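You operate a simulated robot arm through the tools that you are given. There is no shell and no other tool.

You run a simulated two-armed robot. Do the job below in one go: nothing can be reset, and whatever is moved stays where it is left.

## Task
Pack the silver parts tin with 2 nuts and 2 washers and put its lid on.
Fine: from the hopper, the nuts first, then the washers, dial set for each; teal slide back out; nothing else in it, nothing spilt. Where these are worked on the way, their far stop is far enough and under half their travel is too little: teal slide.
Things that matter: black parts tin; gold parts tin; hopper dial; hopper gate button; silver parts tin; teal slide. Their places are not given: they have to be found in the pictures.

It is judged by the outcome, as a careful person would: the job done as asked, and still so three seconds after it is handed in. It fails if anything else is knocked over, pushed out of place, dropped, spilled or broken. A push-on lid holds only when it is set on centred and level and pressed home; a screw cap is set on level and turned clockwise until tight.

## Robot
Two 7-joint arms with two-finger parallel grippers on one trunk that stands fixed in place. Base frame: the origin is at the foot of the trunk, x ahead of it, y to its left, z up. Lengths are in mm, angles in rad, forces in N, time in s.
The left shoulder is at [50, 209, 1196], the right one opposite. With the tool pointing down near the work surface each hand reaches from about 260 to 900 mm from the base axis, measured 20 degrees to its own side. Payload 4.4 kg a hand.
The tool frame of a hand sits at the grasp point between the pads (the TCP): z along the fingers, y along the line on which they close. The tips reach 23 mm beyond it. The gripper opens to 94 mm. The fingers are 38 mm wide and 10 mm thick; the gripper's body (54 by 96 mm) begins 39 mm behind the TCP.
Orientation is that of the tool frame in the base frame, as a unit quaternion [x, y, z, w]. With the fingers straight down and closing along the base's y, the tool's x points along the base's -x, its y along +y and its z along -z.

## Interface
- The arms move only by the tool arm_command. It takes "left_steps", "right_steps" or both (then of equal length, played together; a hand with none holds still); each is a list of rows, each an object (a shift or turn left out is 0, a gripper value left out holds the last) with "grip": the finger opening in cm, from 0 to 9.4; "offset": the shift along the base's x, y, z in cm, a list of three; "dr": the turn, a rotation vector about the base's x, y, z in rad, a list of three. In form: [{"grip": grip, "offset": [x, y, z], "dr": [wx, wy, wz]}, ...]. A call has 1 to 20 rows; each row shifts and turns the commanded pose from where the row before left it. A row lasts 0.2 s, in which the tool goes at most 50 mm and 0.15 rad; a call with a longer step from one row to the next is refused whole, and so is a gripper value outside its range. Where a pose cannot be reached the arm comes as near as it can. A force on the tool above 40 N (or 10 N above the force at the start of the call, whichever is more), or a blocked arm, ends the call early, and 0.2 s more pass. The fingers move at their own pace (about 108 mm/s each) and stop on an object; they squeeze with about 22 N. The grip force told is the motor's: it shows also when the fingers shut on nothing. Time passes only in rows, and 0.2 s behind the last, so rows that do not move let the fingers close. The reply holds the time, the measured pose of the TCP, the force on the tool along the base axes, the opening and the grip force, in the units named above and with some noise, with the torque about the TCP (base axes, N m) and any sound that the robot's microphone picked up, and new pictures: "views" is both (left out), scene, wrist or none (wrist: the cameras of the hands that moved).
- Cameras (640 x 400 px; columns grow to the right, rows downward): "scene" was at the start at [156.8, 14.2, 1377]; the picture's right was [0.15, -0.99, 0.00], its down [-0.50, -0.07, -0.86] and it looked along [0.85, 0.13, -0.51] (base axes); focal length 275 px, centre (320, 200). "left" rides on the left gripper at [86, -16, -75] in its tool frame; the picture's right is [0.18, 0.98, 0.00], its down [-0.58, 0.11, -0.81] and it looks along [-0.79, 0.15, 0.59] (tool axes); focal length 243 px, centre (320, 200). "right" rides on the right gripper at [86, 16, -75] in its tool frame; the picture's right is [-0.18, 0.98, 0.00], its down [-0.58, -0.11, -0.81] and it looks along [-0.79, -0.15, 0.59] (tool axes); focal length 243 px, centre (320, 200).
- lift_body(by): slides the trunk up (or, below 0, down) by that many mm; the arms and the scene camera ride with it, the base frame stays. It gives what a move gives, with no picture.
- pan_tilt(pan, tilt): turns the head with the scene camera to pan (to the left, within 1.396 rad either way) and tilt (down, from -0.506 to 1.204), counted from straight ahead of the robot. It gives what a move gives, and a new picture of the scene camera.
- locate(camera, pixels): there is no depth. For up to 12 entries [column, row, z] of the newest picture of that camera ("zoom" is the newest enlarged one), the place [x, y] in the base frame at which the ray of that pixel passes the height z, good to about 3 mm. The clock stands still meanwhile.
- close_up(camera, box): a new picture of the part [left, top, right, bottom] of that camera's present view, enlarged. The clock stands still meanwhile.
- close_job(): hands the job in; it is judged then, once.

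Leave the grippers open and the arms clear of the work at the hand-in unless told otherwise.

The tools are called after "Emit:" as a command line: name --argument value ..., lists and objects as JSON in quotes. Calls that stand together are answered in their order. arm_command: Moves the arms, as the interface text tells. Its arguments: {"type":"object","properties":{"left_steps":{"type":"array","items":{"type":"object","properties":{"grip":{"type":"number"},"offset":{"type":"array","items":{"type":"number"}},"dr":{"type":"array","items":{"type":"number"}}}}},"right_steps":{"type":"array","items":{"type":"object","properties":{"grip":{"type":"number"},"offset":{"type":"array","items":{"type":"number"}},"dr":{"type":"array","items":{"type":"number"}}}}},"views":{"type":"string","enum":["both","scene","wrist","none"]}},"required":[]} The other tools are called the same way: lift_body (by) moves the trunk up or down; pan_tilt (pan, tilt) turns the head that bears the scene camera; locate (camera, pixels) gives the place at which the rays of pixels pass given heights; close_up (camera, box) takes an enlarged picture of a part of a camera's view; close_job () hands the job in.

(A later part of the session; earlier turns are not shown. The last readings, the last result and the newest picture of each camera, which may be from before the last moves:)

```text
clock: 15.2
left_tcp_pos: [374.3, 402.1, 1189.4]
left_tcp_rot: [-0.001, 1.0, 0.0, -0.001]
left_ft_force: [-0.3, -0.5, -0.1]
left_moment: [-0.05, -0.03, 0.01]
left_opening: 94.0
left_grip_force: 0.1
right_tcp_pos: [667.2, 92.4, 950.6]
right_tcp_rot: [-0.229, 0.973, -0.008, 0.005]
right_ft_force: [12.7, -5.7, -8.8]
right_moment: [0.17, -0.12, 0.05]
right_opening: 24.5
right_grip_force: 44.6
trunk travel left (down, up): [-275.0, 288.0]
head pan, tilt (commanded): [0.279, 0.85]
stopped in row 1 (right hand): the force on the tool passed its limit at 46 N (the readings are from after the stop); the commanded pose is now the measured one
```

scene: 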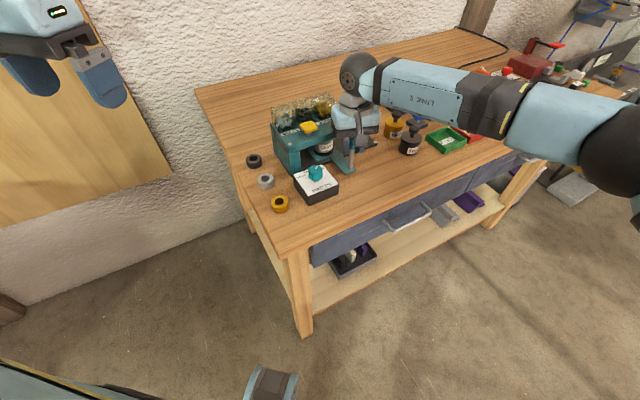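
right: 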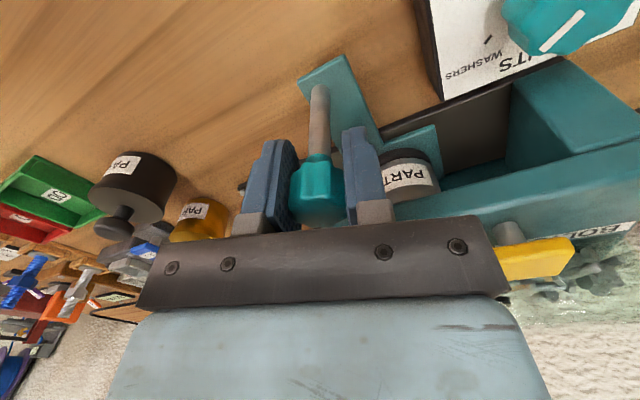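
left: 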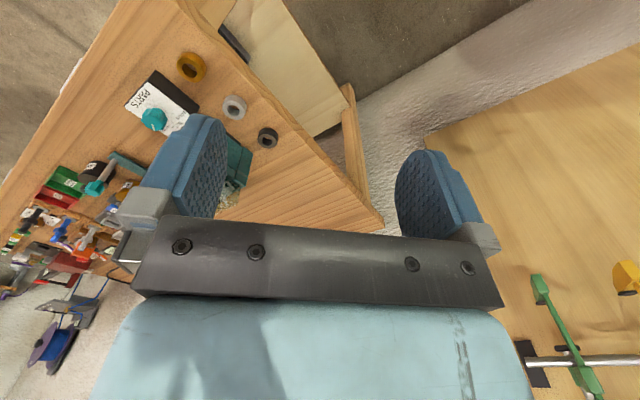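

It is blocked stiffly with nearly no movement. I'll relieve the sideways load (shift +v about 1 mm) and push once more to be sure it is the end stop and not side binding.

Emit:
arm_command --right_steps '[{"offset": [0.08, 0.08, 0]}, {}, {"offset": [-0.14, 0.14, 0]}, {}]' --views "none"

```text
clock: 16.1
left_tcp_pos: [375.0, 399.7, 1190.9]
left_tcp_rot: [-0.001, 1.0, 0.002, -0.001]
left_ft_force: [-0.6, 0.1, -0.5]
left_moment: [0.01, -0.02, 0.01]
left_opening: 94.1
left_grip_force: 0.1
right_tcp_pos: [665.8, 92.7, 950.2]
right_tcp_rot: [-0.228, 0.974, -0.005, 0.003]
right_ft_force: [15.6, -24.3, -10.6]
right_moment: [-0.24, 0.54, 0.03]
right_opening: 24.2
right_grip_force: 45.3
trunk travel left (down, up): [-275.0, 288.0]
head pan, tilt (commanded): [0.279, 0.85]
```

The lateral load changed sign but the rail-direction force rose to 28 N with no movement, which is consistent with a hard stop at about 114 mm. I'll release the knob, raise the right hand and check.

Emit:
arm_command --right_steps '[{"offset": [0.14, -0.14, 0]}, {"grip": 4.5}, {"grip": 4.5}, {"offset": [0, 0, 3]}, {"offset": [0, 0, 4]}, {"offset": [0, 0, 4]}, {"offset": [0, -4, 2]}, {"offset": [-2, -4, 0]}, {"offset": [-3, -3, 0]}]' --views "both"

```text
clock: 18.1
left_tcp_pos: [373.5, 401.2, 1193.4]
left_tcp_rot: [0.0, 1.0, 0.002, 0.0]
left_ft_force: [0.4, 0.2, 1.1]
left_moment: [0.01, -0.02, 0.01]
left_opening: 94.1
left_grip_force: 0.0
right_tcp_pos: [611.5, -16.3, 1083.4]
right_tcp_rot: [-0.231, 0.973, -0.004, 0.006]
right_ft_force: [0.4, -0.1, 0.4]
right_moment: [0.02, -0.03, -0.02]
right_opening: 45.2
right_grip_force: 0.0
trunk travel left (down, up): [-275.0, 288.0]
head pan, tilt (commanded): [0.279, 0.85]
```

scene: 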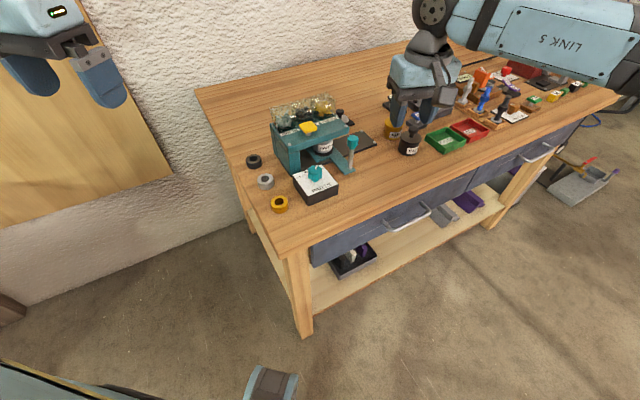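
right: 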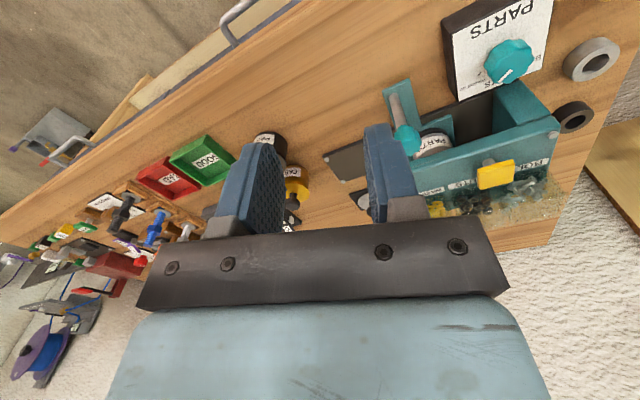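

Emit:
close_up --camera "scene" --box '[260, 90, 390, 200]'

Emit:
close_up --camera "right" --box '[370, 10, 590, 230]'

Emit:
close_up --camera "right" --box '[440, 10, 550, 90]'

```text
3.64 times, centred on (325, 145) of scene
```

zoom: 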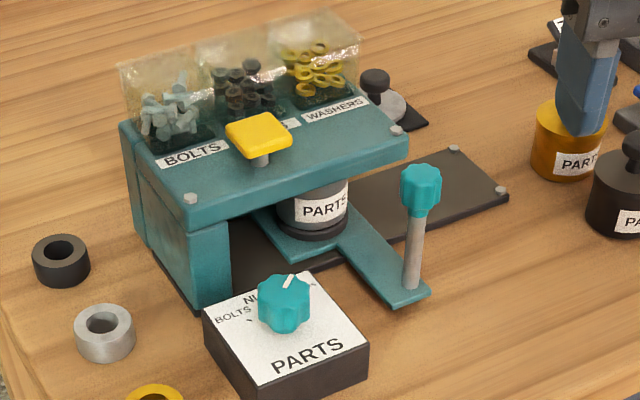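

```text
1.82 times, centred on (480, 120) of right
```

zoom: 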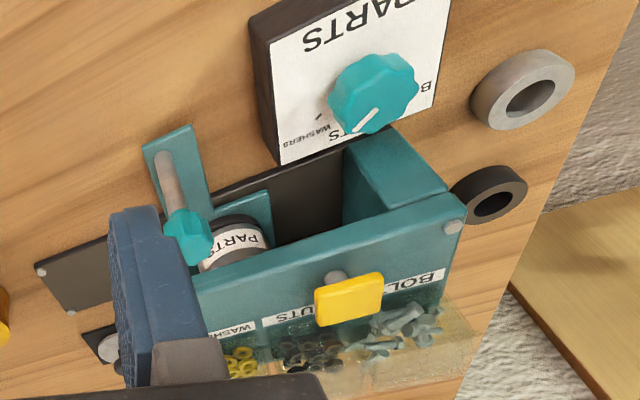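

```text
5.00 times, centred on (495, 50) of right
```

zoom: 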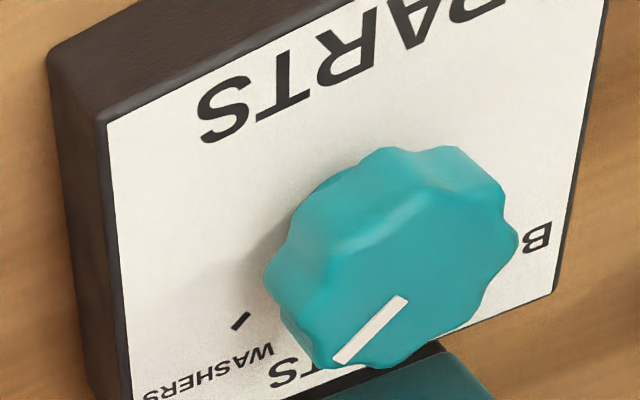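

The slide looks fully under the hopper mouth. I'll measure where the tin and knob are now, to confirm the travel.

Emit:
locate --camera "scene" --pixels '[[323.4, 153, 875], [352.5, 137, 966], [350.4, 168.5, 870], [388, 130.5, 862], [376, 142, 862], [340.5, 124, 957]]'

Emit:
locate --camera "right" --pixels '[[508, 72, 924], [494, 174, 983], [553, 134, 957], [407, 140, 966]]'

```text
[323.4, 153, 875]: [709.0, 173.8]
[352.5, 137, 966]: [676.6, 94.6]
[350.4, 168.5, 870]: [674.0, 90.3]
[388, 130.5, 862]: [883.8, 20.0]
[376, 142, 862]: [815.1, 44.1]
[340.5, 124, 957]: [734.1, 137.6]
```

```text
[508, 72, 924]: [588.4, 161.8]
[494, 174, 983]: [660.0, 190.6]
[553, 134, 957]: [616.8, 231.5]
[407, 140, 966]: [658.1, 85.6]
```

The tin is now at about (709,174), a 114 mm travel, and the slide sits at its stop. Next I'll bring the left hand above the dial near (586,160) with a slight yaw and move the right hand further away.

Emit:
arm_command --left_steps '[{"offset": [2.66, -3.0, -1.65], "dr": [0, 0, 0.025]}, {"offset": [2.66, -3.0, -1.65], "dr": [0, 0, 0.025]}, {"offset": [2.66, -3.0, -1.65], "dr": [0, 0, 0.025]}, {"offset": [2.66, -3.0, -1.65], "dr": [0, 0, 0.025]}, {"offset": [2.66, -3.0, -1.65], "dr": [0, 0, 0.025]}, {"offset": [2.66, -3.0, -1.65], "dr": [0, 0, 0.025]}, {"offset": [2.66, -3.0, -1.65], "dr": [0, 0, 0.025]}, {"offset": [2.66, -3.0, -1.65], "dr": [0, 0, 0.025]}, {}]' --right_steps '[{"offset": [-2, -4, 1]}, {"offset": [-2, -4, 1]}, {"offset": [-2, -4, 1]}, {"offset": [-2, -4, 1]}, {"offset": [0, -4, 1]}, {"offset": [0, -4, 1]}, {}, {}, {}]' --views "both"

```text
clock: 20.1
left_tcp_pos: [585.5, 160.8, 1060.1]
left_tcp_rot: [-0.1, 0.995, 0.0, 0.0]
left_ft_force: [0.1, 1.0, 0.2]
left_moment: [-0.03, -0.01, -0.01]
left_opening: 94.0
left_grip_force: 0.0
right_tcp_pos: [534.0, -254.9, 1143.9]
right_tcp_rot: [-0.231, 0.973, -0.005, 0.004]
right_ft_force: [0.0, -0.4, -0.8]
right_moment: [-0.02, 0.0, -0.03]
right_opening: 45.0
right_grip_force: 0.0
trunk travel left (down, up): [-275.0, 288.0]
head pan, tilt (commanded): [0.279, 0.85]
```

scene: 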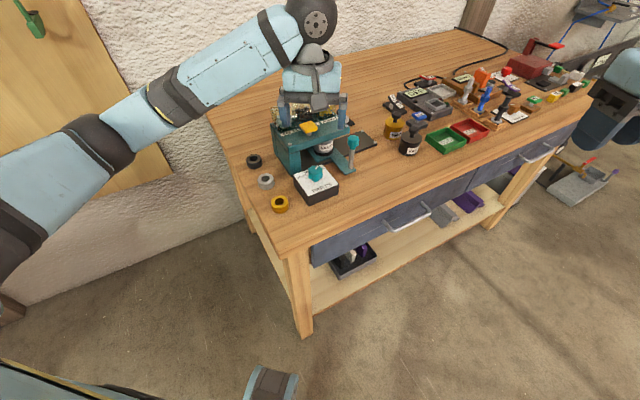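
right: 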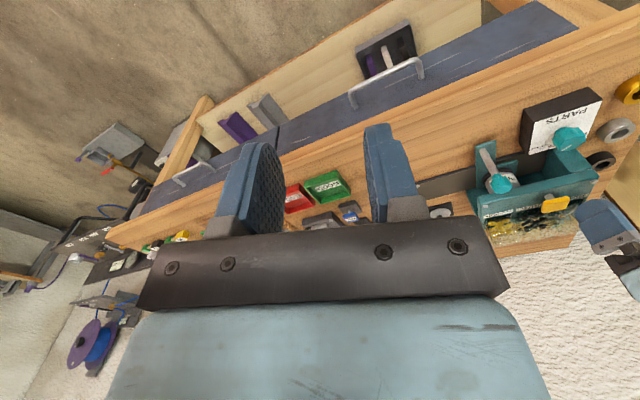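
left: 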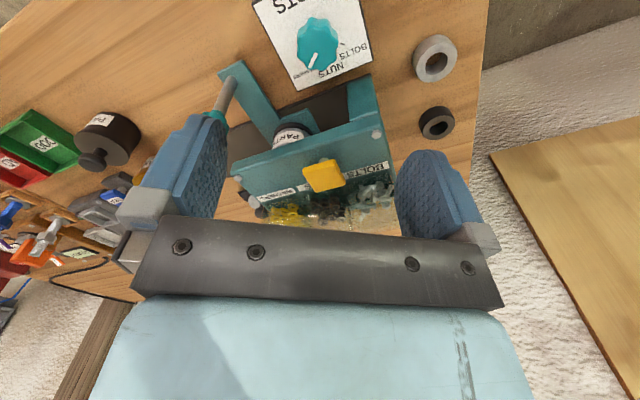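

The left camera now looks steeply down at the dial at (317,45). I'll enlarge it to read the pointer.

Emit:
close_up --camera "left" --box '[245, 0, 385, 90]'

Emit:
locate --camera "left" --pixels '[[317, 45, 924], [317, 45, 910], [323, 175, 983]]'

```text
4.44 times, centred on (315, 45) of left
```

zoom: 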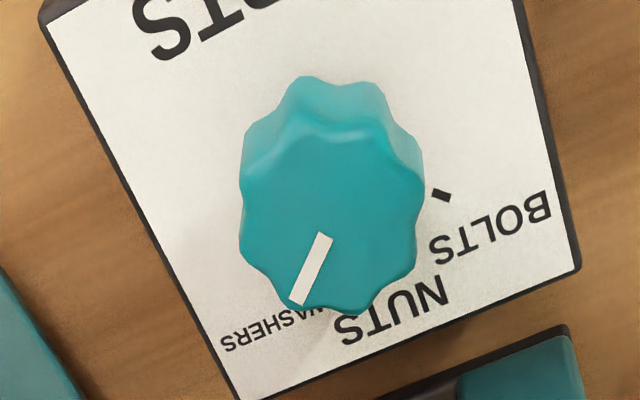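

```text
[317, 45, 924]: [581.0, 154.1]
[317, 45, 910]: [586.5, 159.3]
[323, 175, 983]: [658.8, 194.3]
```

The pointer reads about 47–50° clockwise of the NUTS direction, so it's at WASHERS. I need about 50° counter-clockwise for NUTS. The dial centre is about (586,160), under the TCP. I'll narrow the fingers, descend to z≈926 and grip the knob.

Emit:
arm_command --left_steps '[{"grip": 6.0}, {"grip": 6.0, "offset": [0, 0, -4.4]}, {"grip": 6.0, "offset": [0, 0, -4.4]}, {"grip": 6.0, "offset": [0, 0, -4.6]}, {"grip": 6.0}, {"grip": 2.0}, {"grip": 2.0}, {"grip": 2.0}]' --views "both"

```text
clock: 21.9
left_tcp_pos: [584.2, 159.7, 925.7]
left_tcp_rot: [-0.098, 0.995, 0.0, 0.0]
left_ft_force: [-2.2, -21.4, -6.1]
left_moment: [-0.68, -0.49, 0.04]
left_opening: 32.7
left_grip_force: 44.9
right_tcp_pos: [533.9, -256.7, 1142.4]
right_tcp_rot: [-0.231, 0.973, -0.003, 0.005]
right_ft_force: [0.9, 0.6, 0.1]
right_moment: [0.0, 0.02, -0.03]
right_opening: 44.7
right_grip_force: 0.1
trunk travel left (down, up): [-275.0, 288.0]
head pan, tilt (commanded): [0.279, 0.85]
```

scene: 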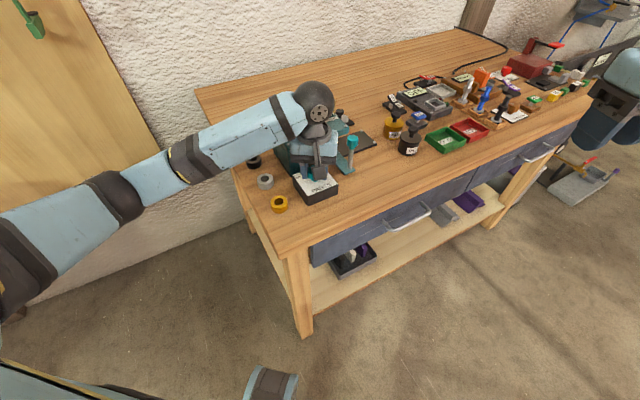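
left: 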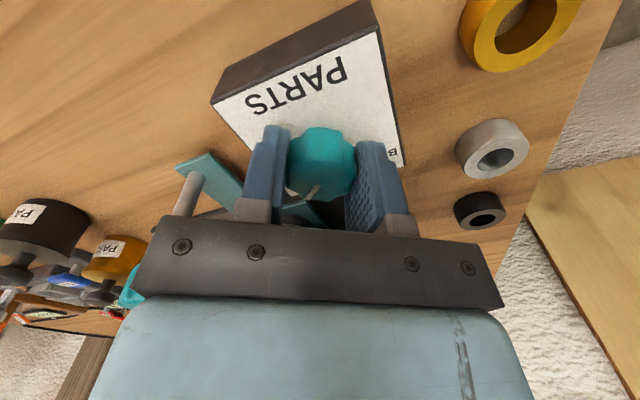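

I have the knob at 32.7 mm, but there is a -21 N sideways reading. The hand is about 2 mm too far left, so I'll shift it to the right before turning.

Emit:
arm_command --left_steps '[{"offset": [0.03, -0.18, 0]}, {}]' --views "none"

```text
clock: 22.6
left_tcp_pos: [584.2, 159.0, 925.7]
left_tcp_rot: [-0.099, 0.995, 0.001, -0.001]
left_ft_force: [-12.9, -13.8, -6.9]
left_moment: [-0.03, -0.07, 0.02]
left_opening: 32.4
left_grip_force: 44.3
right_tcp_pos: [533.5, -257.9, 1142.9]
right_tcp_rot: [-0.231, 0.973, -0.004, 0.006]
right_ft_force: [-0.1, 0.0, -0.2]
right_moment: [-0.01, 0.0, 0.02]
right_opening: 45.0
right_grip_force: 0.0
trunk travel left (down, up): [-275.0, 288.0]
head pan, tilt (commanded): [0.279, 0.85]
```

Some load remains in -x and -y. One more small shift, then I'll begin the counter-clockwise turn.

Emit:
arm_command --left_steps '[{"offset": [-0.1, -0.1, 0]}, {}]' --views "none"

```text
clock: 23.1
left_tcp_pos: [584.6, 159.2, 925.6]
left_tcp_rot: [-0.1, 0.995, 0.001, 0.0]
left_ft_force: [-11.4, -5.2, -5.4]
left_moment: [-0.09, 1.23, 0.01]
left_opening: 32.6
left_grip_force: 45.0
right_tcp_pos: [533.1, -256.3, 1142.1]
right_tcp_rot: [-0.232, 0.973, -0.004, 0.006]
right_ft_force: [0.8, -0.1, -0.5]
right_moment: [-0.02, 0.03, 0.02]
right_opening: 45.0
right_grip_force: 0.2
trunk travel left (down, up): [-275.0, 288.0]
head pan, tilt (commanded): [0.279, 0.85]
```

Loads are small enough. I'll turn counter-clockwise in 0.12 rad steps, about half the way first.

Emit:
arm_command --left_steps '[{"dr": [0, 0, 0.12]}, {"dr": [0, 0, 0.12]}, {"dr": [0, 0, 0.12]}, {}]' --views "wrist"

```text
clock: 24.1
left_tcp_pos: [583.8, 160.2, 925.5]
left_tcp_rot: [-0.278, 0.961, 0.001, 0.0]
left_ft_force: [-21.1, 3.1, -14.0]
left_moment: [0.47, 0.05, -0.02]
left_opening: 32.4
left_grip_force: 44.9
right_tcp_pos: [533.6, -255.8, 1143.4]
right_tcp_rot: [-0.231, 0.973, -0.005, 0.005]
right_ft_force: [-0.2, 0.1, 0.0]
right_moment: [0.01, 0.01, 0.0]
right_opening: 44.9
right_grip_force: 0.0
trunk travel left (down, up): [-275.0, 288.0]
head pan, tilt (commanded): [0.279, 0.85]
```

left: 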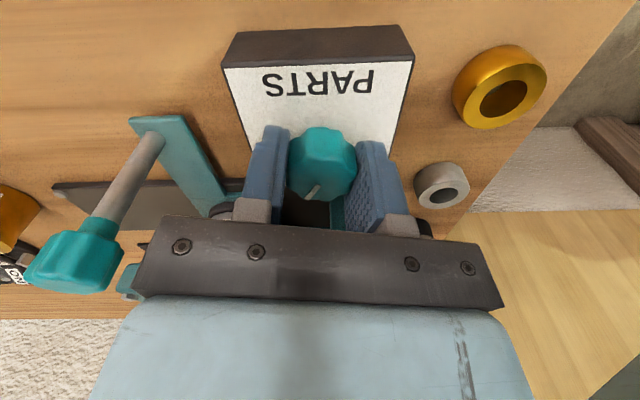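

The knob turns with the hand. I'll relieve the -21 N x load by shifting 1.5 mm and continue the turn.

Emit:
arm_command --left_steps '[{"offset": [-0.15, 0, 0.05]}, {"dr": [0, 0, 0.12]}, {"dr": [0, 0, 0.12]}, {"dr": [0, 0, 0.12]}, {"dr": [0, 0, 0.08]}, {}]' --views "wrist"

Emit:
close_up --camera "left" --box '[200, 10, 440, 220]'

```text
clock: 25.6
left_tcp_pos: [583.7, 159.8, 925.4]
left_tcp_rot: [-0.48, 0.877, 0.001, -0.001]
left_ft_force: [-19.3, 5.8, -19.8]
left_moment: [0.47, 0.24, -0.03]
left_opening: 32.6
left_grip_force: 45.0
right_tcp_pos: [534.1, -253.5, 1142.6]
right_tcp_rot: [-0.231, 0.973, -0.006, 0.005]
right_ft_force: [0.8, -0.2, 0.5]
right_moment: [0.0, 0.01, -0.01]
right_opening: 44.8
right_grip_force: 0.0
trunk travel left (down, up): [-275.0, 288.0]
head pan, tilt (commanded): [0.279, 0.85]
```

left: 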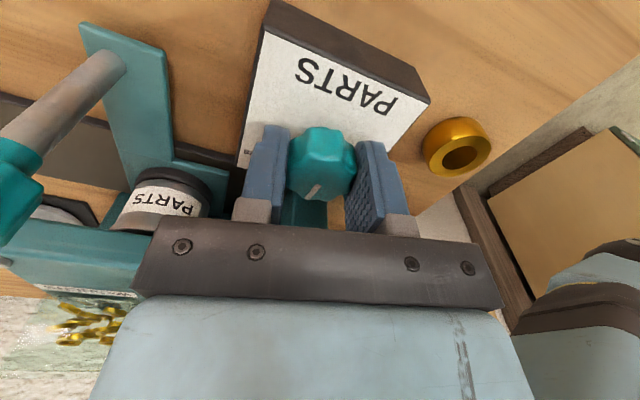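

```text
1.90 times, centred on (320, 115) of left
```

zoom: 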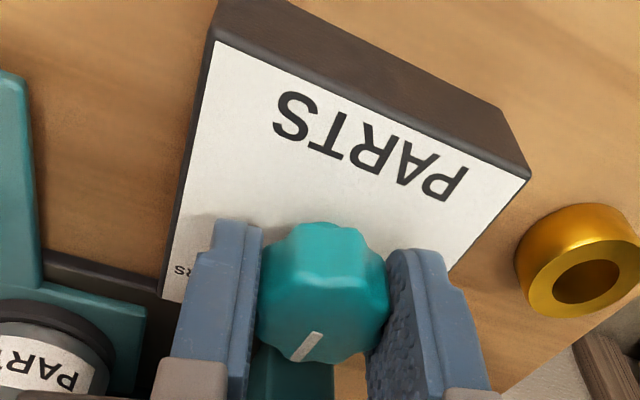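

Total turn is about 0.80 rad. I'll release, lift straight up and check the pointer from above.

Emit:
arm_command --left_steps '[{"grip": 6.0}, {"grip": 6.0}, {"offset": [0, 0, 4.5]}, {"offset": [0, 0, 4.5]}, {"offset": [0, 0, 4.5]}, {}]' --views "wrist"

Emit:
close_up --camera "left" --box '[235, 0, 405, 110]'

```text
clock: 26.9
left_tcp_pos: [581.6, 160.0, 1061.4]
left_tcp_rot: [-0.479, 0.878, 0.0, 0.0]
left_ft_force: [1.4, -0.2, -0.2]
left_moment: [-0.04, -0.01, -0.01]
left_opening: 60.1
left_grip_force: 0.0
right_tcp_pos: [535.2, -255.9, 1143.4]
right_tcp_rot: [-0.231, 0.973, -0.005, 0.004]
right_ft_force: [0.1, 0.6, 0.4]
right_moment: [0.05, 0.03, 0.05]
right_opening: 45.1
right_grip_force: 0.1
trunk travel left (down, up): [-275.0, 288.0]
head pan, tilt (commanded): [0.279, 0.85]
```

left: 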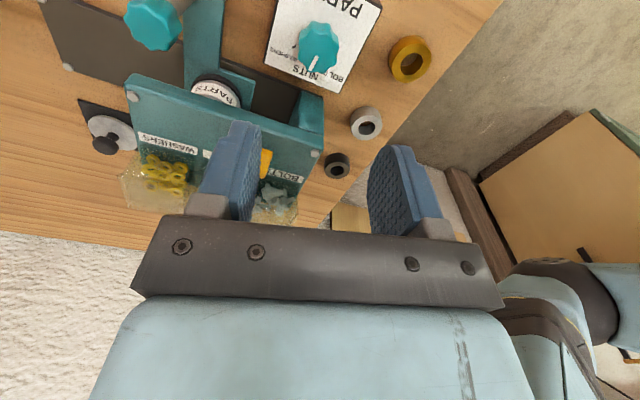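

```text
3.64 times, centred on (320, 55) of left
```

zoom: 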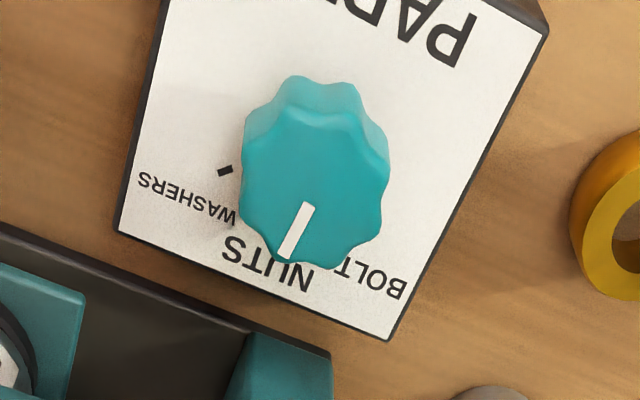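

The pointer is close to NUTS. I'll measure its direction with locate on the enlarged picture, comparing the pointer ends at z≈925 with the box edges at z≈897.

Emit:
locate --camera "zoom" --pixels '[[308, 203, 925], [287, 257, 925], [118, 232, 897], [388, 340, 897], [547, 35, 897], [163, 5, 897], [225, 170, 897]]'

```text
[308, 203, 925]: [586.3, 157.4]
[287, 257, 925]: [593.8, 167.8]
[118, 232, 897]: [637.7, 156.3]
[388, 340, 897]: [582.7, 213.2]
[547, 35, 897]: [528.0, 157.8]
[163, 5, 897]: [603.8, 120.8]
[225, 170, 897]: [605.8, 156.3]
```

Per-pixel noise in locate makes the short pointer segment unreliable, while the picture geometry suggests within about 3° of NUTS. I'll cross-check from the scene and right views.

Emit:
close_up --camera "scene" --box '[290, 160, 345, 205]'

Emit:
close_up --camera "right" --box '[515, 80, 615, 160]'

```text
8.89 times, centred on (318, 182) of scene
```

zoom: 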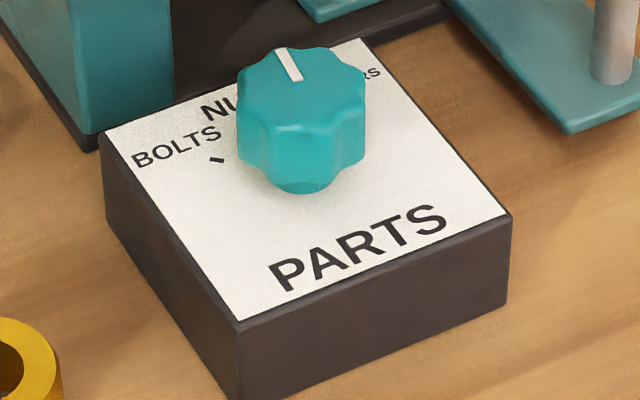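

```text
5.00 times, centred on (565, 120) of right
```

zoom: 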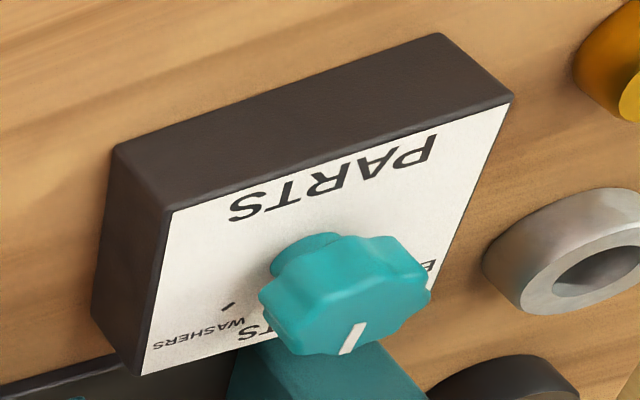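

The scene view suggests the pointer is 3–8° short of NUTS. I'll zoom in more before correcting.

Emit:
close_up --camera "scene" --box '[303, 160, 333, 180]'

Emit:
close_up --camera "left" --box '[290, 20, 350, 80]'

```text
16.00 times, centred on (318, 170) of scene
```

zoom: 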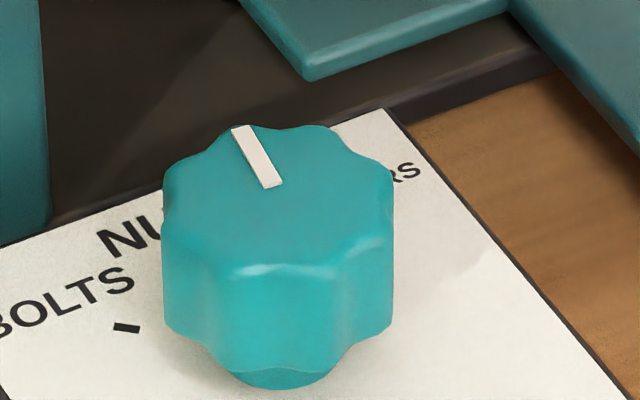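

```text
6.67 times, centred on (320, 50) of left
```

zoom: 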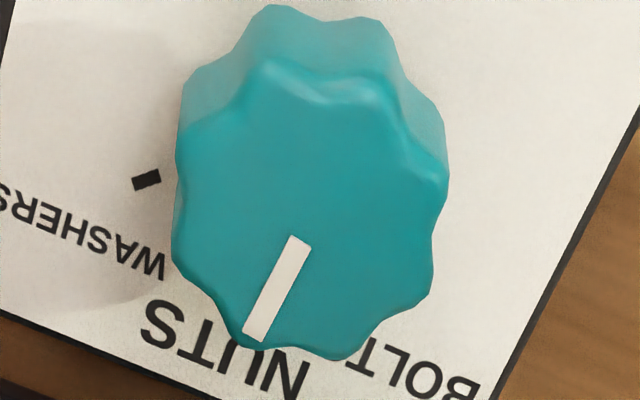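

Both views put the pointer about 6° short of NUTS (toward WASHERS). I'll regrip the knob at this yaw and turn 0.1 rad further counter-clockwise.

Emit:
arm_command --left_steps '[{"grip": 6.0, "offset": [0.1, -0.2, -4.5]}, {"grip": 6.0, "offset": [0, 0, -4.5]}, {"grip": 6.0, "offset": [0, 0, -4.5]}, {"grip": 6.0}, {"grip": 2.0}, {"grip": 2.0}, {"grip": 2.0}, {"dr": [0, 0, 0.05]}, {"dr": [0, 0, 0.055]}, {}]' --views "none"

```text
clock: 29.1
left_tcp_pos: [581.8, 156.5, 928.5]
left_tcp_rot: [-0.525, 0.851, 0.0, 0.0]
left_ft_force: [-22.8, 6.2, 2.3]
left_moment: [0.05, 0.64, 0.07]
left_opening: 32.6
left_grip_force: 44.6
right_tcp_pos: [533.7, -255.4, 1144.0]
right_tcp_rot: [-0.231, 0.973, -0.006, 0.006]
right_ft_force: [0.2, -0.5, 0.8]
right_moment: [-0.02, -0.02, -0.01]
right_opening: 45.1
right_grip_force: 0.1
trunk travel left (down, up): [-275.0, 288.0]
head pan, tilt (commanded): [0.279, 0.85]
```

Turned to yaw 1.105. I'll release, lift and recheck the pointer.

Emit:
arm_command --left_steps '[{"grip": 6.0}, {"grip": 6.0}, {"offset": [0, 0, 4.5]}, {"offset": [0, 0, 4.5]}, {"offset": [0, 0, 4.5]}, {}]' --views "wrist"

Emit:
close_up --camera "left" --box '[235, 0, 405, 110]'

Emit:
close_up --camera "scene" --box '[303, 160, 333, 180]'

```text
clock: 30.6
left_tcp_pos: [583.4, 158.0, 1060.5]
left_tcp_rot: [-0.525, 0.851, 0.0, 0.001]
left_ft_force: [-0.4, -0.3, 0.2]
left_moment: [0.0, 0.01, -0.02]
left_opening: 59.9
left_grip_force: 0.0
right_tcp_pos: [534.0, -255.9, 1142.8]
right_tcp_rot: [-0.231, 0.973, -0.004, 0.004]
right_ft_force: [0.3, 0.1, -0.4]
right_moment: [0.02, 0.03, -0.02]
right_opening: 44.8
right_grip_force: 0.0
trunk travel left (down, up): [-275.0, 288.0]
head pan, tilt (commanded): [0.279, 0.85]
```

left: 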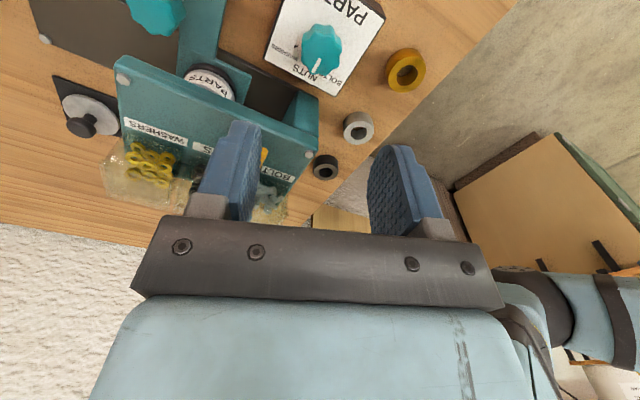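

```text
3.64 times, centred on (320, 55) of left
```

zoom: 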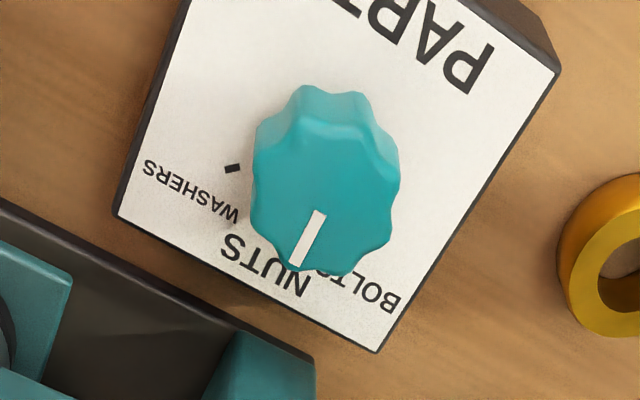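

```text
16.00 times, centred on (318, 170) of scene
```

zoom: 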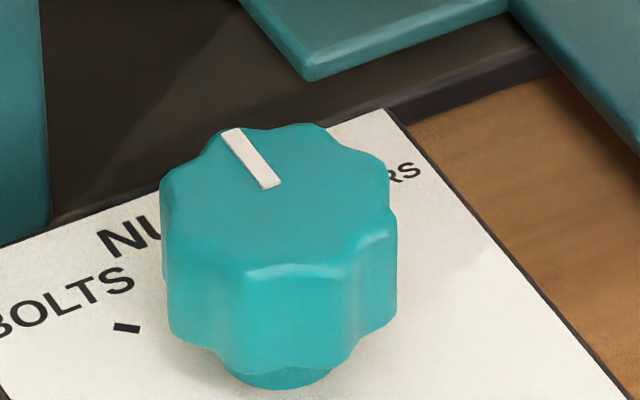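

The pointer is now within about 2° of NUTS. Next is the gate button near (659,196), top z≈984. I'll close the left fingers, turn to yaw 0.785 and hover above it.

Emit:
arm_command --left_steps '[{"grip": 0, "offset": [2.6, 1.3, 1], "dr": [0, 0, -0.11]}, {"grip": 0, "offset": [2.5, 1.3, 0.5], "dr": [0, 0, -0.11]}, {"grip": 0, "offset": [2.5, 1.2, 0], "dr": [0, 0, -0.1]}, {"grip": 0}, {"grip": 0}]' --views "both"

Emit:
close_up --camera "left" --box '[200, 0, 440, 220]'

Emit:
close_up --camera "scene" --box '[260, 80, 380, 180]'

```text
clock: 31.8
left_tcp_pos: [661.4, 194.8, 1078.0]
left_tcp_rot: [-0.383, 0.924, 0.0, 0.0]
left_ft_force: [0.0, 0.5, -0.2]
left_moment: [-0.01, -0.02, 0.01]
left_opening: 0.0
left_grip_force: 22.3
right_tcp_pos: [533.8, -255.2, 1142.9]
right_tcp_rot: [-0.231, 0.973, -0.006, 0.005]
right_ft_force: [-0.3, 0.3, 0.3]
right_moment: [0.0, 0.06, 0.02]
right_opening: 45.1
right_grip_force: 0.1
trunk travel left (down, up): [-275.0, 288.0]
head pan, tilt (commanded): [0.279, 0.85]
```

scene: 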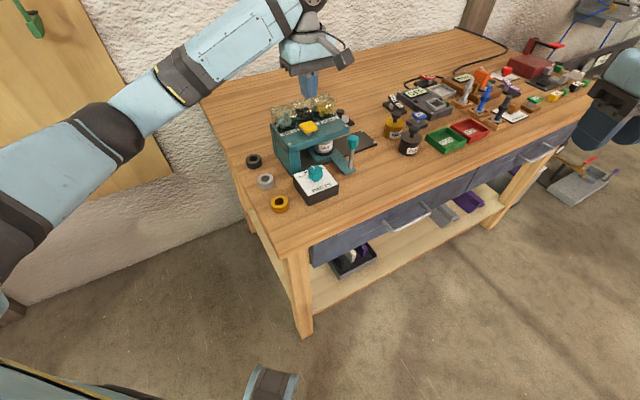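
left: 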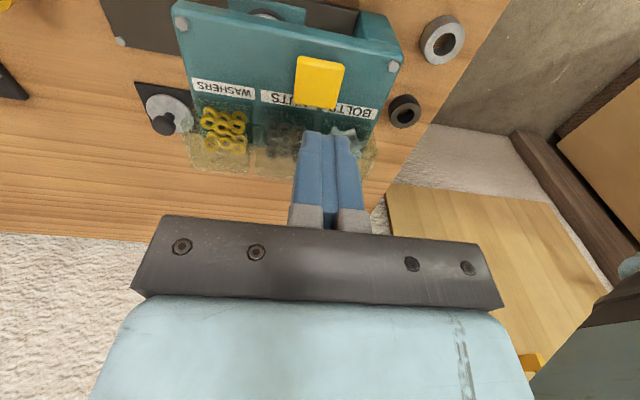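

```text
1.82 times, centred on (320, 110) of left
```

zoom: 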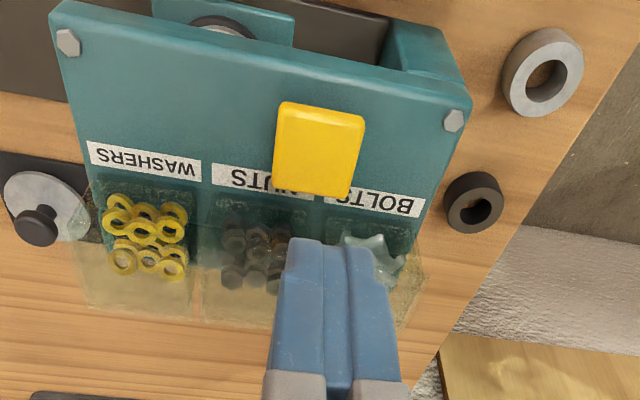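

```text
4.00 times, centred on (320, 130) of scene
```

zoom: 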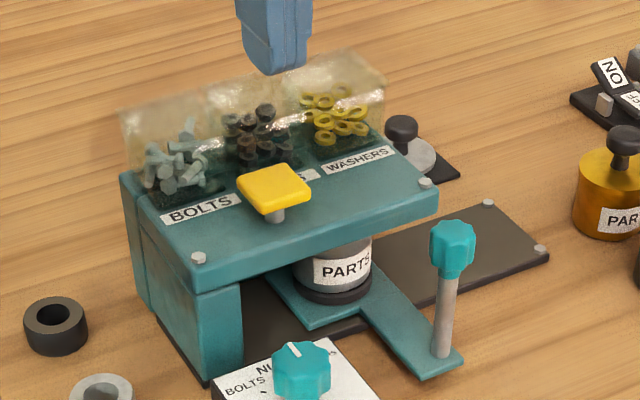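

The button centre appears at about (319,82) in the left view. A point straight below the TCP should fall near (320,79), so I'm over it within a few mm. Before pressing, I'll check the distance to the clear bins behind the button.

Emit:
locate --camera "zoom" --pixels '[[156, 212, 957], [320, 164, 957], [390, 141, 957], [387, 76, 997], [275, 190, 984]]'

Emit:
locate --camera "left" --pixels '[[318.9, 82.5, 984], [318.9, 82.5, 978], [224, 99, 957], [376, 122, 957]]'

```text
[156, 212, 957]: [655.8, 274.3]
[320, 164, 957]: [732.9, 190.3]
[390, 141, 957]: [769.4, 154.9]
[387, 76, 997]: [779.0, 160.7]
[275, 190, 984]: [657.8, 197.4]
```

```text
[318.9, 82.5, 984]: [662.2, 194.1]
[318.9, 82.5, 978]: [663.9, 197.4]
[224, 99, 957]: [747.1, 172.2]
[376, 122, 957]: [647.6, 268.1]
```

The bins' front is at v≈655, and the fingers will reach at most v≈625, so they are clear. I'll descend to just above the button, then feel for it in small steps.

Emit:
arm_command --left_steps '[{"grip": 0, "offset": [0, 0.1, -4]}, {"grip": 0, "offset": [0, 0, -2.2]}, {"grip": 0}]' --views "wrist"

Emit:
close_up --camera "scene" --box '[280, 80, 360, 150]'

```text
clock: 32.5
left_tcp_pos: [661.3, 197.4, 1015.2]
left_tcp_rot: [-0.382, 0.924, 0.0, 0.001]
left_ft_force: [0.5, -0.3, -0.5]
left_moment: [0.0, 0.01, -0.05]
left_opening: 0.0
left_grip_force: 21.9
right_tcp_pos: [533.7, -255.6, 1143.2]
right_tcp_rot: [-0.231, 0.973, -0.004, 0.005]
right_ft_force: [0.5, 0.2, -1.2]
right_moment: [0.0, 0.0, -0.01]
right_opening: 44.9
right_grip_force: 0.1
trunk travel left (down, up): [-275.0, 288.0]
head pan, tilt (commanded): [0.279, 0.85]
```

left: 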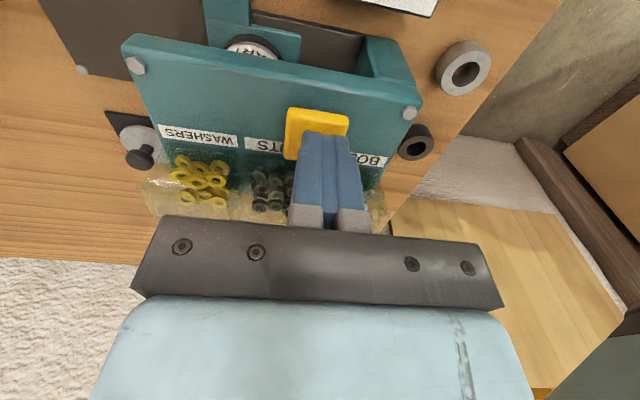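

```text
5.71 times, centred on (320, 115) of scene
```

zoom: 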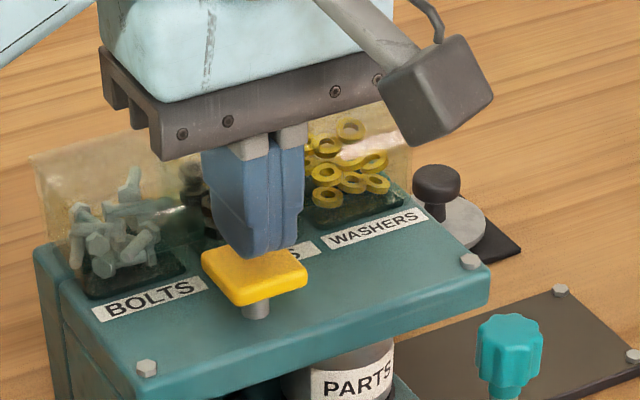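

The fingertips are over the rear half of the button, so I'll shift 4 mm forward (-v) and go down in 2 mm steps.

Emit:
arm_command --left_steps '[{"grip": 0, "offset": [-0.3, -0.3, 0]}, {"grip": 0, "offset": [0, 0, -0.3]}, {"grip": 0, "offset": [0, 0, -0.2]}, {"grip": 0, "offset": [0, 0, -0.2]}]' --views "none"

```text
clock: 33.5
left_tcp_pos: [658.3, 192.2, 1007.8]
left_tcp_rot: [-0.383, 0.924, 0.0, -0.001]
left_ft_force: [-0.9, -0.4, 0.2]
left_moment: [-0.01, -0.01, 0.04]
left_opening: 0.0
left_grip_force: 21.8
right_tcp_pos: [535.4, -255.3, 1143.9]
right_tcp_rot: [-0.231, 0.973, -0.005, 0.005]
right_ft_force: [-0.8, -0.2, 0.0]
right_moment: [-0.01, -0.01, 0.03]
right_opening: 45.3
right_grip_force: 0.0
trunk travel left (down, up): [-275.0, 288.0]
head pan, tilt (commanded): [0.279, 0.85]
```

No contact yet at z=1007.8. I'll continue down in small steps.

Emit:
arm_command --left_steps '[{"grip": 0, "offset": [0, 0, -0.2]}, {"grip": 0, "offset": [0, 0, -0.2]}]' --views "none"

```text
clock: 34.1
left_tcp_pos: [659.1, 192.5, 1002.1]
left_tcp_rot: [-0.384, 0.924, 0.0, 0.0]
left_ft_force: [-0.2, -0.4, 0.1]
left_moment: [0.01, -0.05, -0.04]
left_opening: 0.0
left_grip_force: 21.7
right_tcp_pos: [533.8, -255.8, 1142.3]
right_tcp_rot: [-0.23, 0.973, -0.006, 0.006]
right_ft_force: [0.0, -0.1, -0.4]
right_moment: [0.01, 0.0, 0.0]
right_opening: 45.1
right_grip_force: 0.0
trunk travel left (down, up): [-275.0, 288.0]
head pan, tilt (commanded): [0.279, 0.85]
```

Still no contact at 1002. I'll take the next steps and look closely.

Emit:
arm_command --left_steps '[{"grip": 0, "offset": [0, 0, -0.2]}, {"grip": 0, "offset": [0, 0, -0.2]}]' --views "none"

Emit:
close_up --camera "scene" --box '[290, 100, 340, 145]'

```text
clock: 34.8
left_tcp_pos: [658.9, 193.2, 999.8]
left_tcp_rot: [-0.383, 0.924, 0.001, 0.0]
left_ft_force: [0.3, 0.9, 0.7]
left_moment: [0.04, -0.01, 0.01]
left_opening: 0.1
left_grip_force: 22.1
right_tcp_pos: [534.4, -255.0, 1142.0]
right_tcp_rot: [-0.231, 0.973, -0.006, 0.005]
right_ft_force: [0.5, -0.3, -0.3]
right_moment: [-0.02, 0.02, 0.01]
right_opening: 45.1
right_grip_force: 0.0
trunk travel left (down, up): [-275.0, 288.0]
head pan, tilt (commanded): [0.279, 0.85]
```

```text
8.89 times, centred on (315, 122) of scene
```

zoom: 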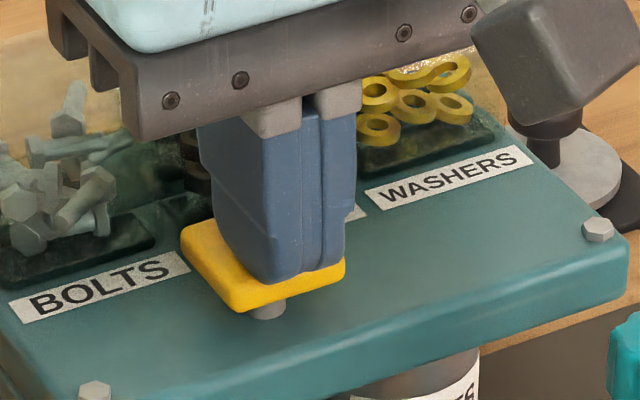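

The tips sit on the right half of the button, almost touching. I'll shift 5 mm along -u to centre before pressing.

Emit:
arm_command --left_steps '[{"grip": 0, "offset": [0, 0, 0.2]}, {"grip": 0, "offset": [-0.35, 0.35, 0]}, {"grip": 0, "offset": [0, 0, -0.3]}, {"grip": 0, "offset": [0, 0, -0.2]}]' --views "none"

```text
clock: 35.8
left_tcp_pos: [653.6, 195.6, 997.1]
left_tcp_rot: [-0.383, 0.924, 0.0, 0.0]
left_ft_force: [0.3, -0.2, 1.9]
left_moment: [0.0, 0.02, 0.02]
left_opening: 0.0
left_grip_force: 22.2
right_tcp_pos: [534.2, -256.0, 1142.6]
right_tcp_rot: [-0.23, 0.973, -0.006, 0.005]
right_ft_force: [-1.1, 0.0, 1.0]
right_moment: [-0.02, 0.0, -0.01]
right_opening: 44.9
right_grip_force: 0.1
trunk travel left (down, up): [-275.0, 288.0]
head pan, tilt (commanded): [0.279, 0.85]
heard: click
```

I heard a click, so the button was pressed. I'll lift off and look for what was dispensed.

Emit:
arm_command --left_steps '[{"grip": 0, "offset": [0, 0, 1.0]}, {"grip": 0}]' --views "wrist"

Emit:
close_up --camera "scene" --box '[270, 90, 370, 180]'

Emit:
close_up --camera "left" --box '[120, 20, 440, 230]'

```text
clock: 36.4
left_tcp_pos: [655.1, 196.0, 1006.1]
left_tcp_rot: [-0.383, 0.924, 0.0, -0.001]
left_ft_force: [-0.3, 0.1, 0.8]
left_moment: [0.03, 0.02, -0.01]
left_opening: 0.0
left_grip_force: 21.6
right_tcp_pos: [534.6, -255.5, 1142.5]
right_tcp_rot: [-0.23, 0.973, -0.006, 0.004]
right_ft_force: [0.7, 0.0, 0.0]
right_moment: [0.04, -0.01, 0.0]
right_opening: 44.8
right_grip_force: 0.0
trunk travel left (down, up): [-275.0, 288.0]
head pan, tilt (commanded): [0.279, 0.85]
```

left: 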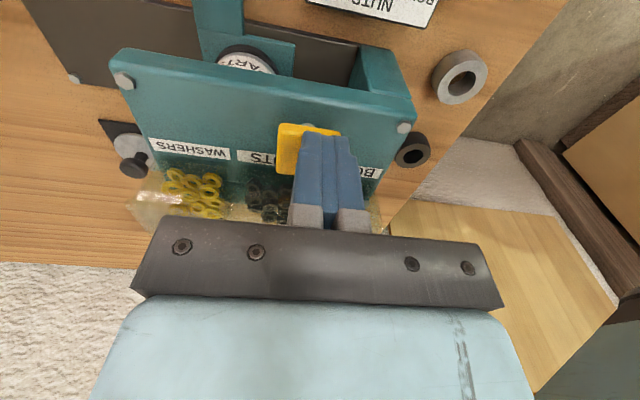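

```text
4.44 times, centred on (320, 135) of scene
```

zoom: 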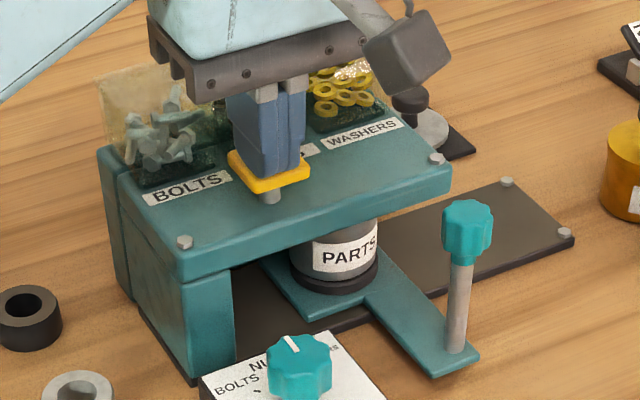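

```text
1.90 times, centred on (280, 125) of left
```

zoom: 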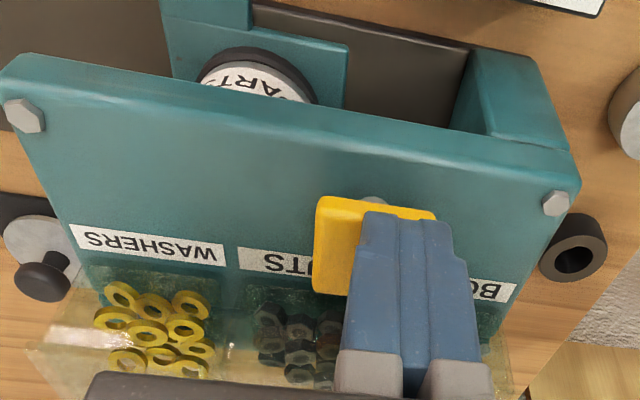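

The tin interior isn't visible from here. I want to be sure what one press dispenses before pressing again, so I'll pull the slide out and look. First the left hand goes away and the right hand comes above the handle at about (667,93).

Emit:
arm_command --left_steps '[{"offset": [0, 0, 4]}, {"offset": [-2, 2, 3]}, {"offset": [-3, 3.5, 1]}, {"offset": [-3, 3.5, 1]}, {"offset": [-3, 3.5, 0]}, {}, {}, {}, {}]' --right_steps '[{"grip": 5.5}, {"grip": 5.5, "offset": [1.7, 4.4, 0]}, {"offset": [1.7, 4.4, -1]}, {"offset": [1.7, 4.4, -1]}, {"offset": [1.7, 4.4, -1]}, {"offset": [1.7, 4.4, -1]}, {"offset": [1.6, 4.3, -1]}, {"offset": [1.6, 4.3, -1]}, {"offset": [1.3, 4.3, -1]}]' --views "both"

```text
clock: 38.4
left_tcp_pos: [546.5, 325.1, 1092.8]
left_tcp_rot: [-0.382, 0.924, 0.0, 0.0]
left_ft_force: [0.1, 0.8, 0.7]
left_moment: [-0.01, 0.0, 0.01]
left_opening: 0.3
left_grip_force: 22.1
right_tcp_pos: [667.3, 95.9, 1073.0]
right_tcp_rot: [-0.231, 0.973, -0.006, 0.005]
right_ft_force: [-0.3, 1.0, -0.8]
right_moment: [0.0, 0.0, 0.03]
right_opening: 55.1
right_grip_force: 0.2
trunk travel left (down, up): [-275.0, 288.0]
head pan, tilt (commanded): [0.279, 0.85]
```

scene: 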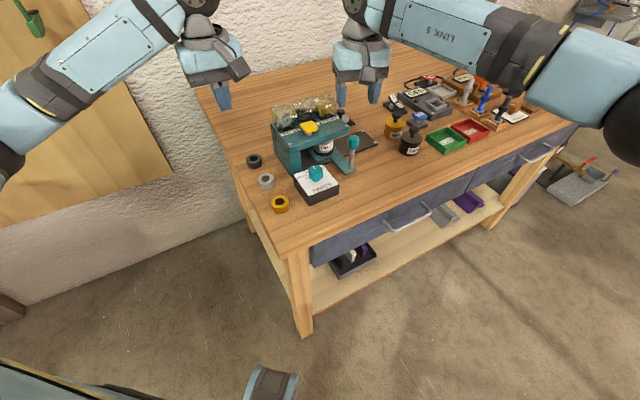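
right: 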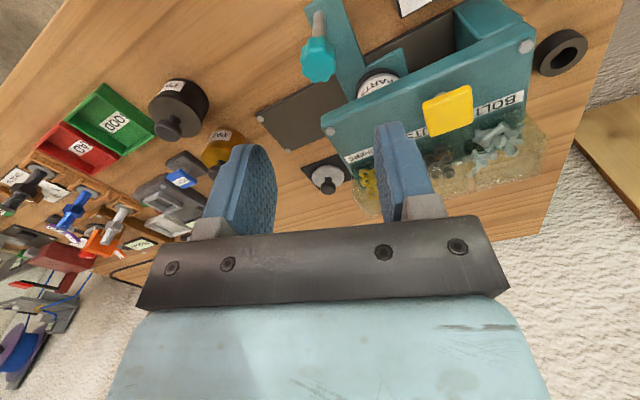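
left: 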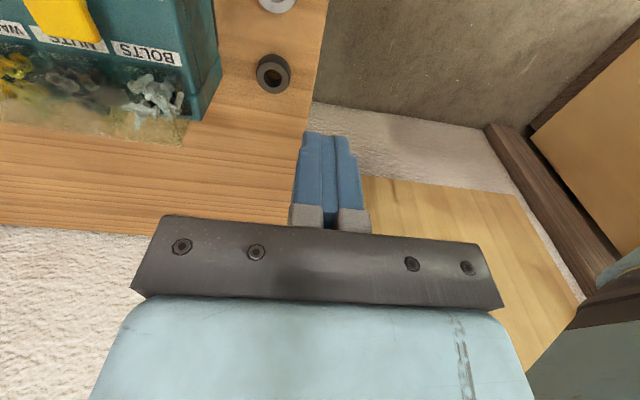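

The knob at (319,63) is right below. I'll descend to z≈951 and grip it.

Emit:
arm_command --right_steps '[{"grip": 5.5, "offset": [-0.15, -0.2, -4.2]}, {"grip": 5.5, "offset": [0, 0, -4]}, {"grip": 5.5, "offset": [0, 0, -4]}, {"grip": 5.5}, {"grip": 1.0}, {"grip": 1.0}, {"grip": 1.0}]' --views "wrist"

```text
clock: 40.0
left_tcp_pos: [546.8, 323.7, 1093.8]
left_tcp_rot: [-0.383, 0.924, 0.0, -0.001]
left_ft_force: [-0.8, 1.1, -0.1]
left_moment: [-0.03, -0.03, -0.01]
left_opening: 0.2
left_grip_force: 21.7
right_tcp_pos: [666.2, 92.5, 950.9]
right_tcp_rot: [-0.229, 0.973, -0.005, 0.005]
right_ft_force: [2.5, -11.2, 2.2]
right_moment: [0.07, -0.09, -0.08]
right_opening: 24.2
right_grip_force: 45.0
trunk travel left (down, up): [-275.0, 288.0]
head pan, tilt (commanded): [0.279, 0.85]
```

right: 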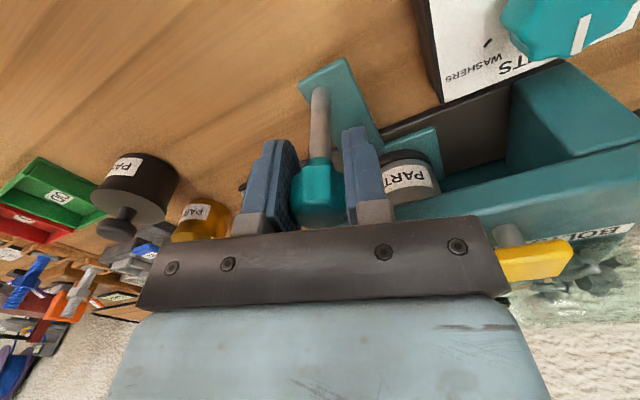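

Gripped. I'll pull the slide back along the same line (total about +81, -80 mm), stopping just before the start position first.

Emit:
arm_command --right_steps '[{"offset": [1.43, -1.41, 0]}, {"offset": [1.43, -1.41, 0]}, {"offset": [1.43, -1.4, 0]}, {"offset": [1.43, -1.4, 0]}, {"offset": [1.43, -1.4, 0]}, {}]' --views "both"

Emit:
close_up --camera "scene" --box '[320, 90, 400, 160]'

```text
clock: 41.4
left_tcp_pos: [546.4, 322.1, 1095.1]
left_tcp_rot: [-0.382, 0.924, 0.0, 0.0]
left_ft_force: [-0.1, 0.2, -0.3]
left_moment: [-0.04, 0.0, 0.03]
left_opening: 0.0
left_grip_force: 22.2
right_tcp_pos: [737.1, 20.8, 949.9]
right_tcp_rot: [-0.232, 0.973, -0.005, 0.004]
right_ft_force: [-6.5, -7.4, -6.5]
right_moment: [0.1, -0.14, -0.09]
right_opening: 24.6
right_grip_force: 45.1
trunk travel left (down, up): [-275.0, 288.0]
head pan, tilt (commanded): [0.279, 0.85]
```

scene: 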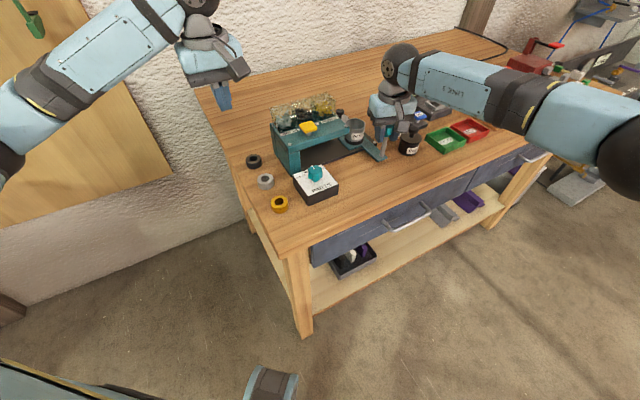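
right: 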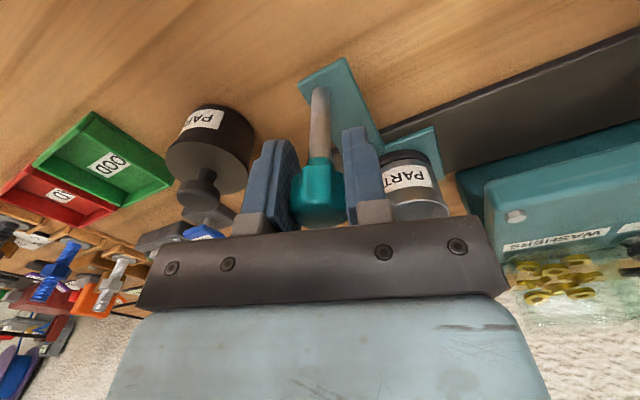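

```text
5.71 times, centred on (360, 125) of scene
```

zoom: 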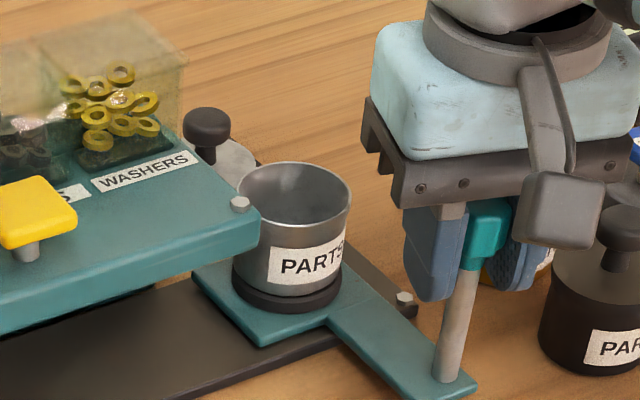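

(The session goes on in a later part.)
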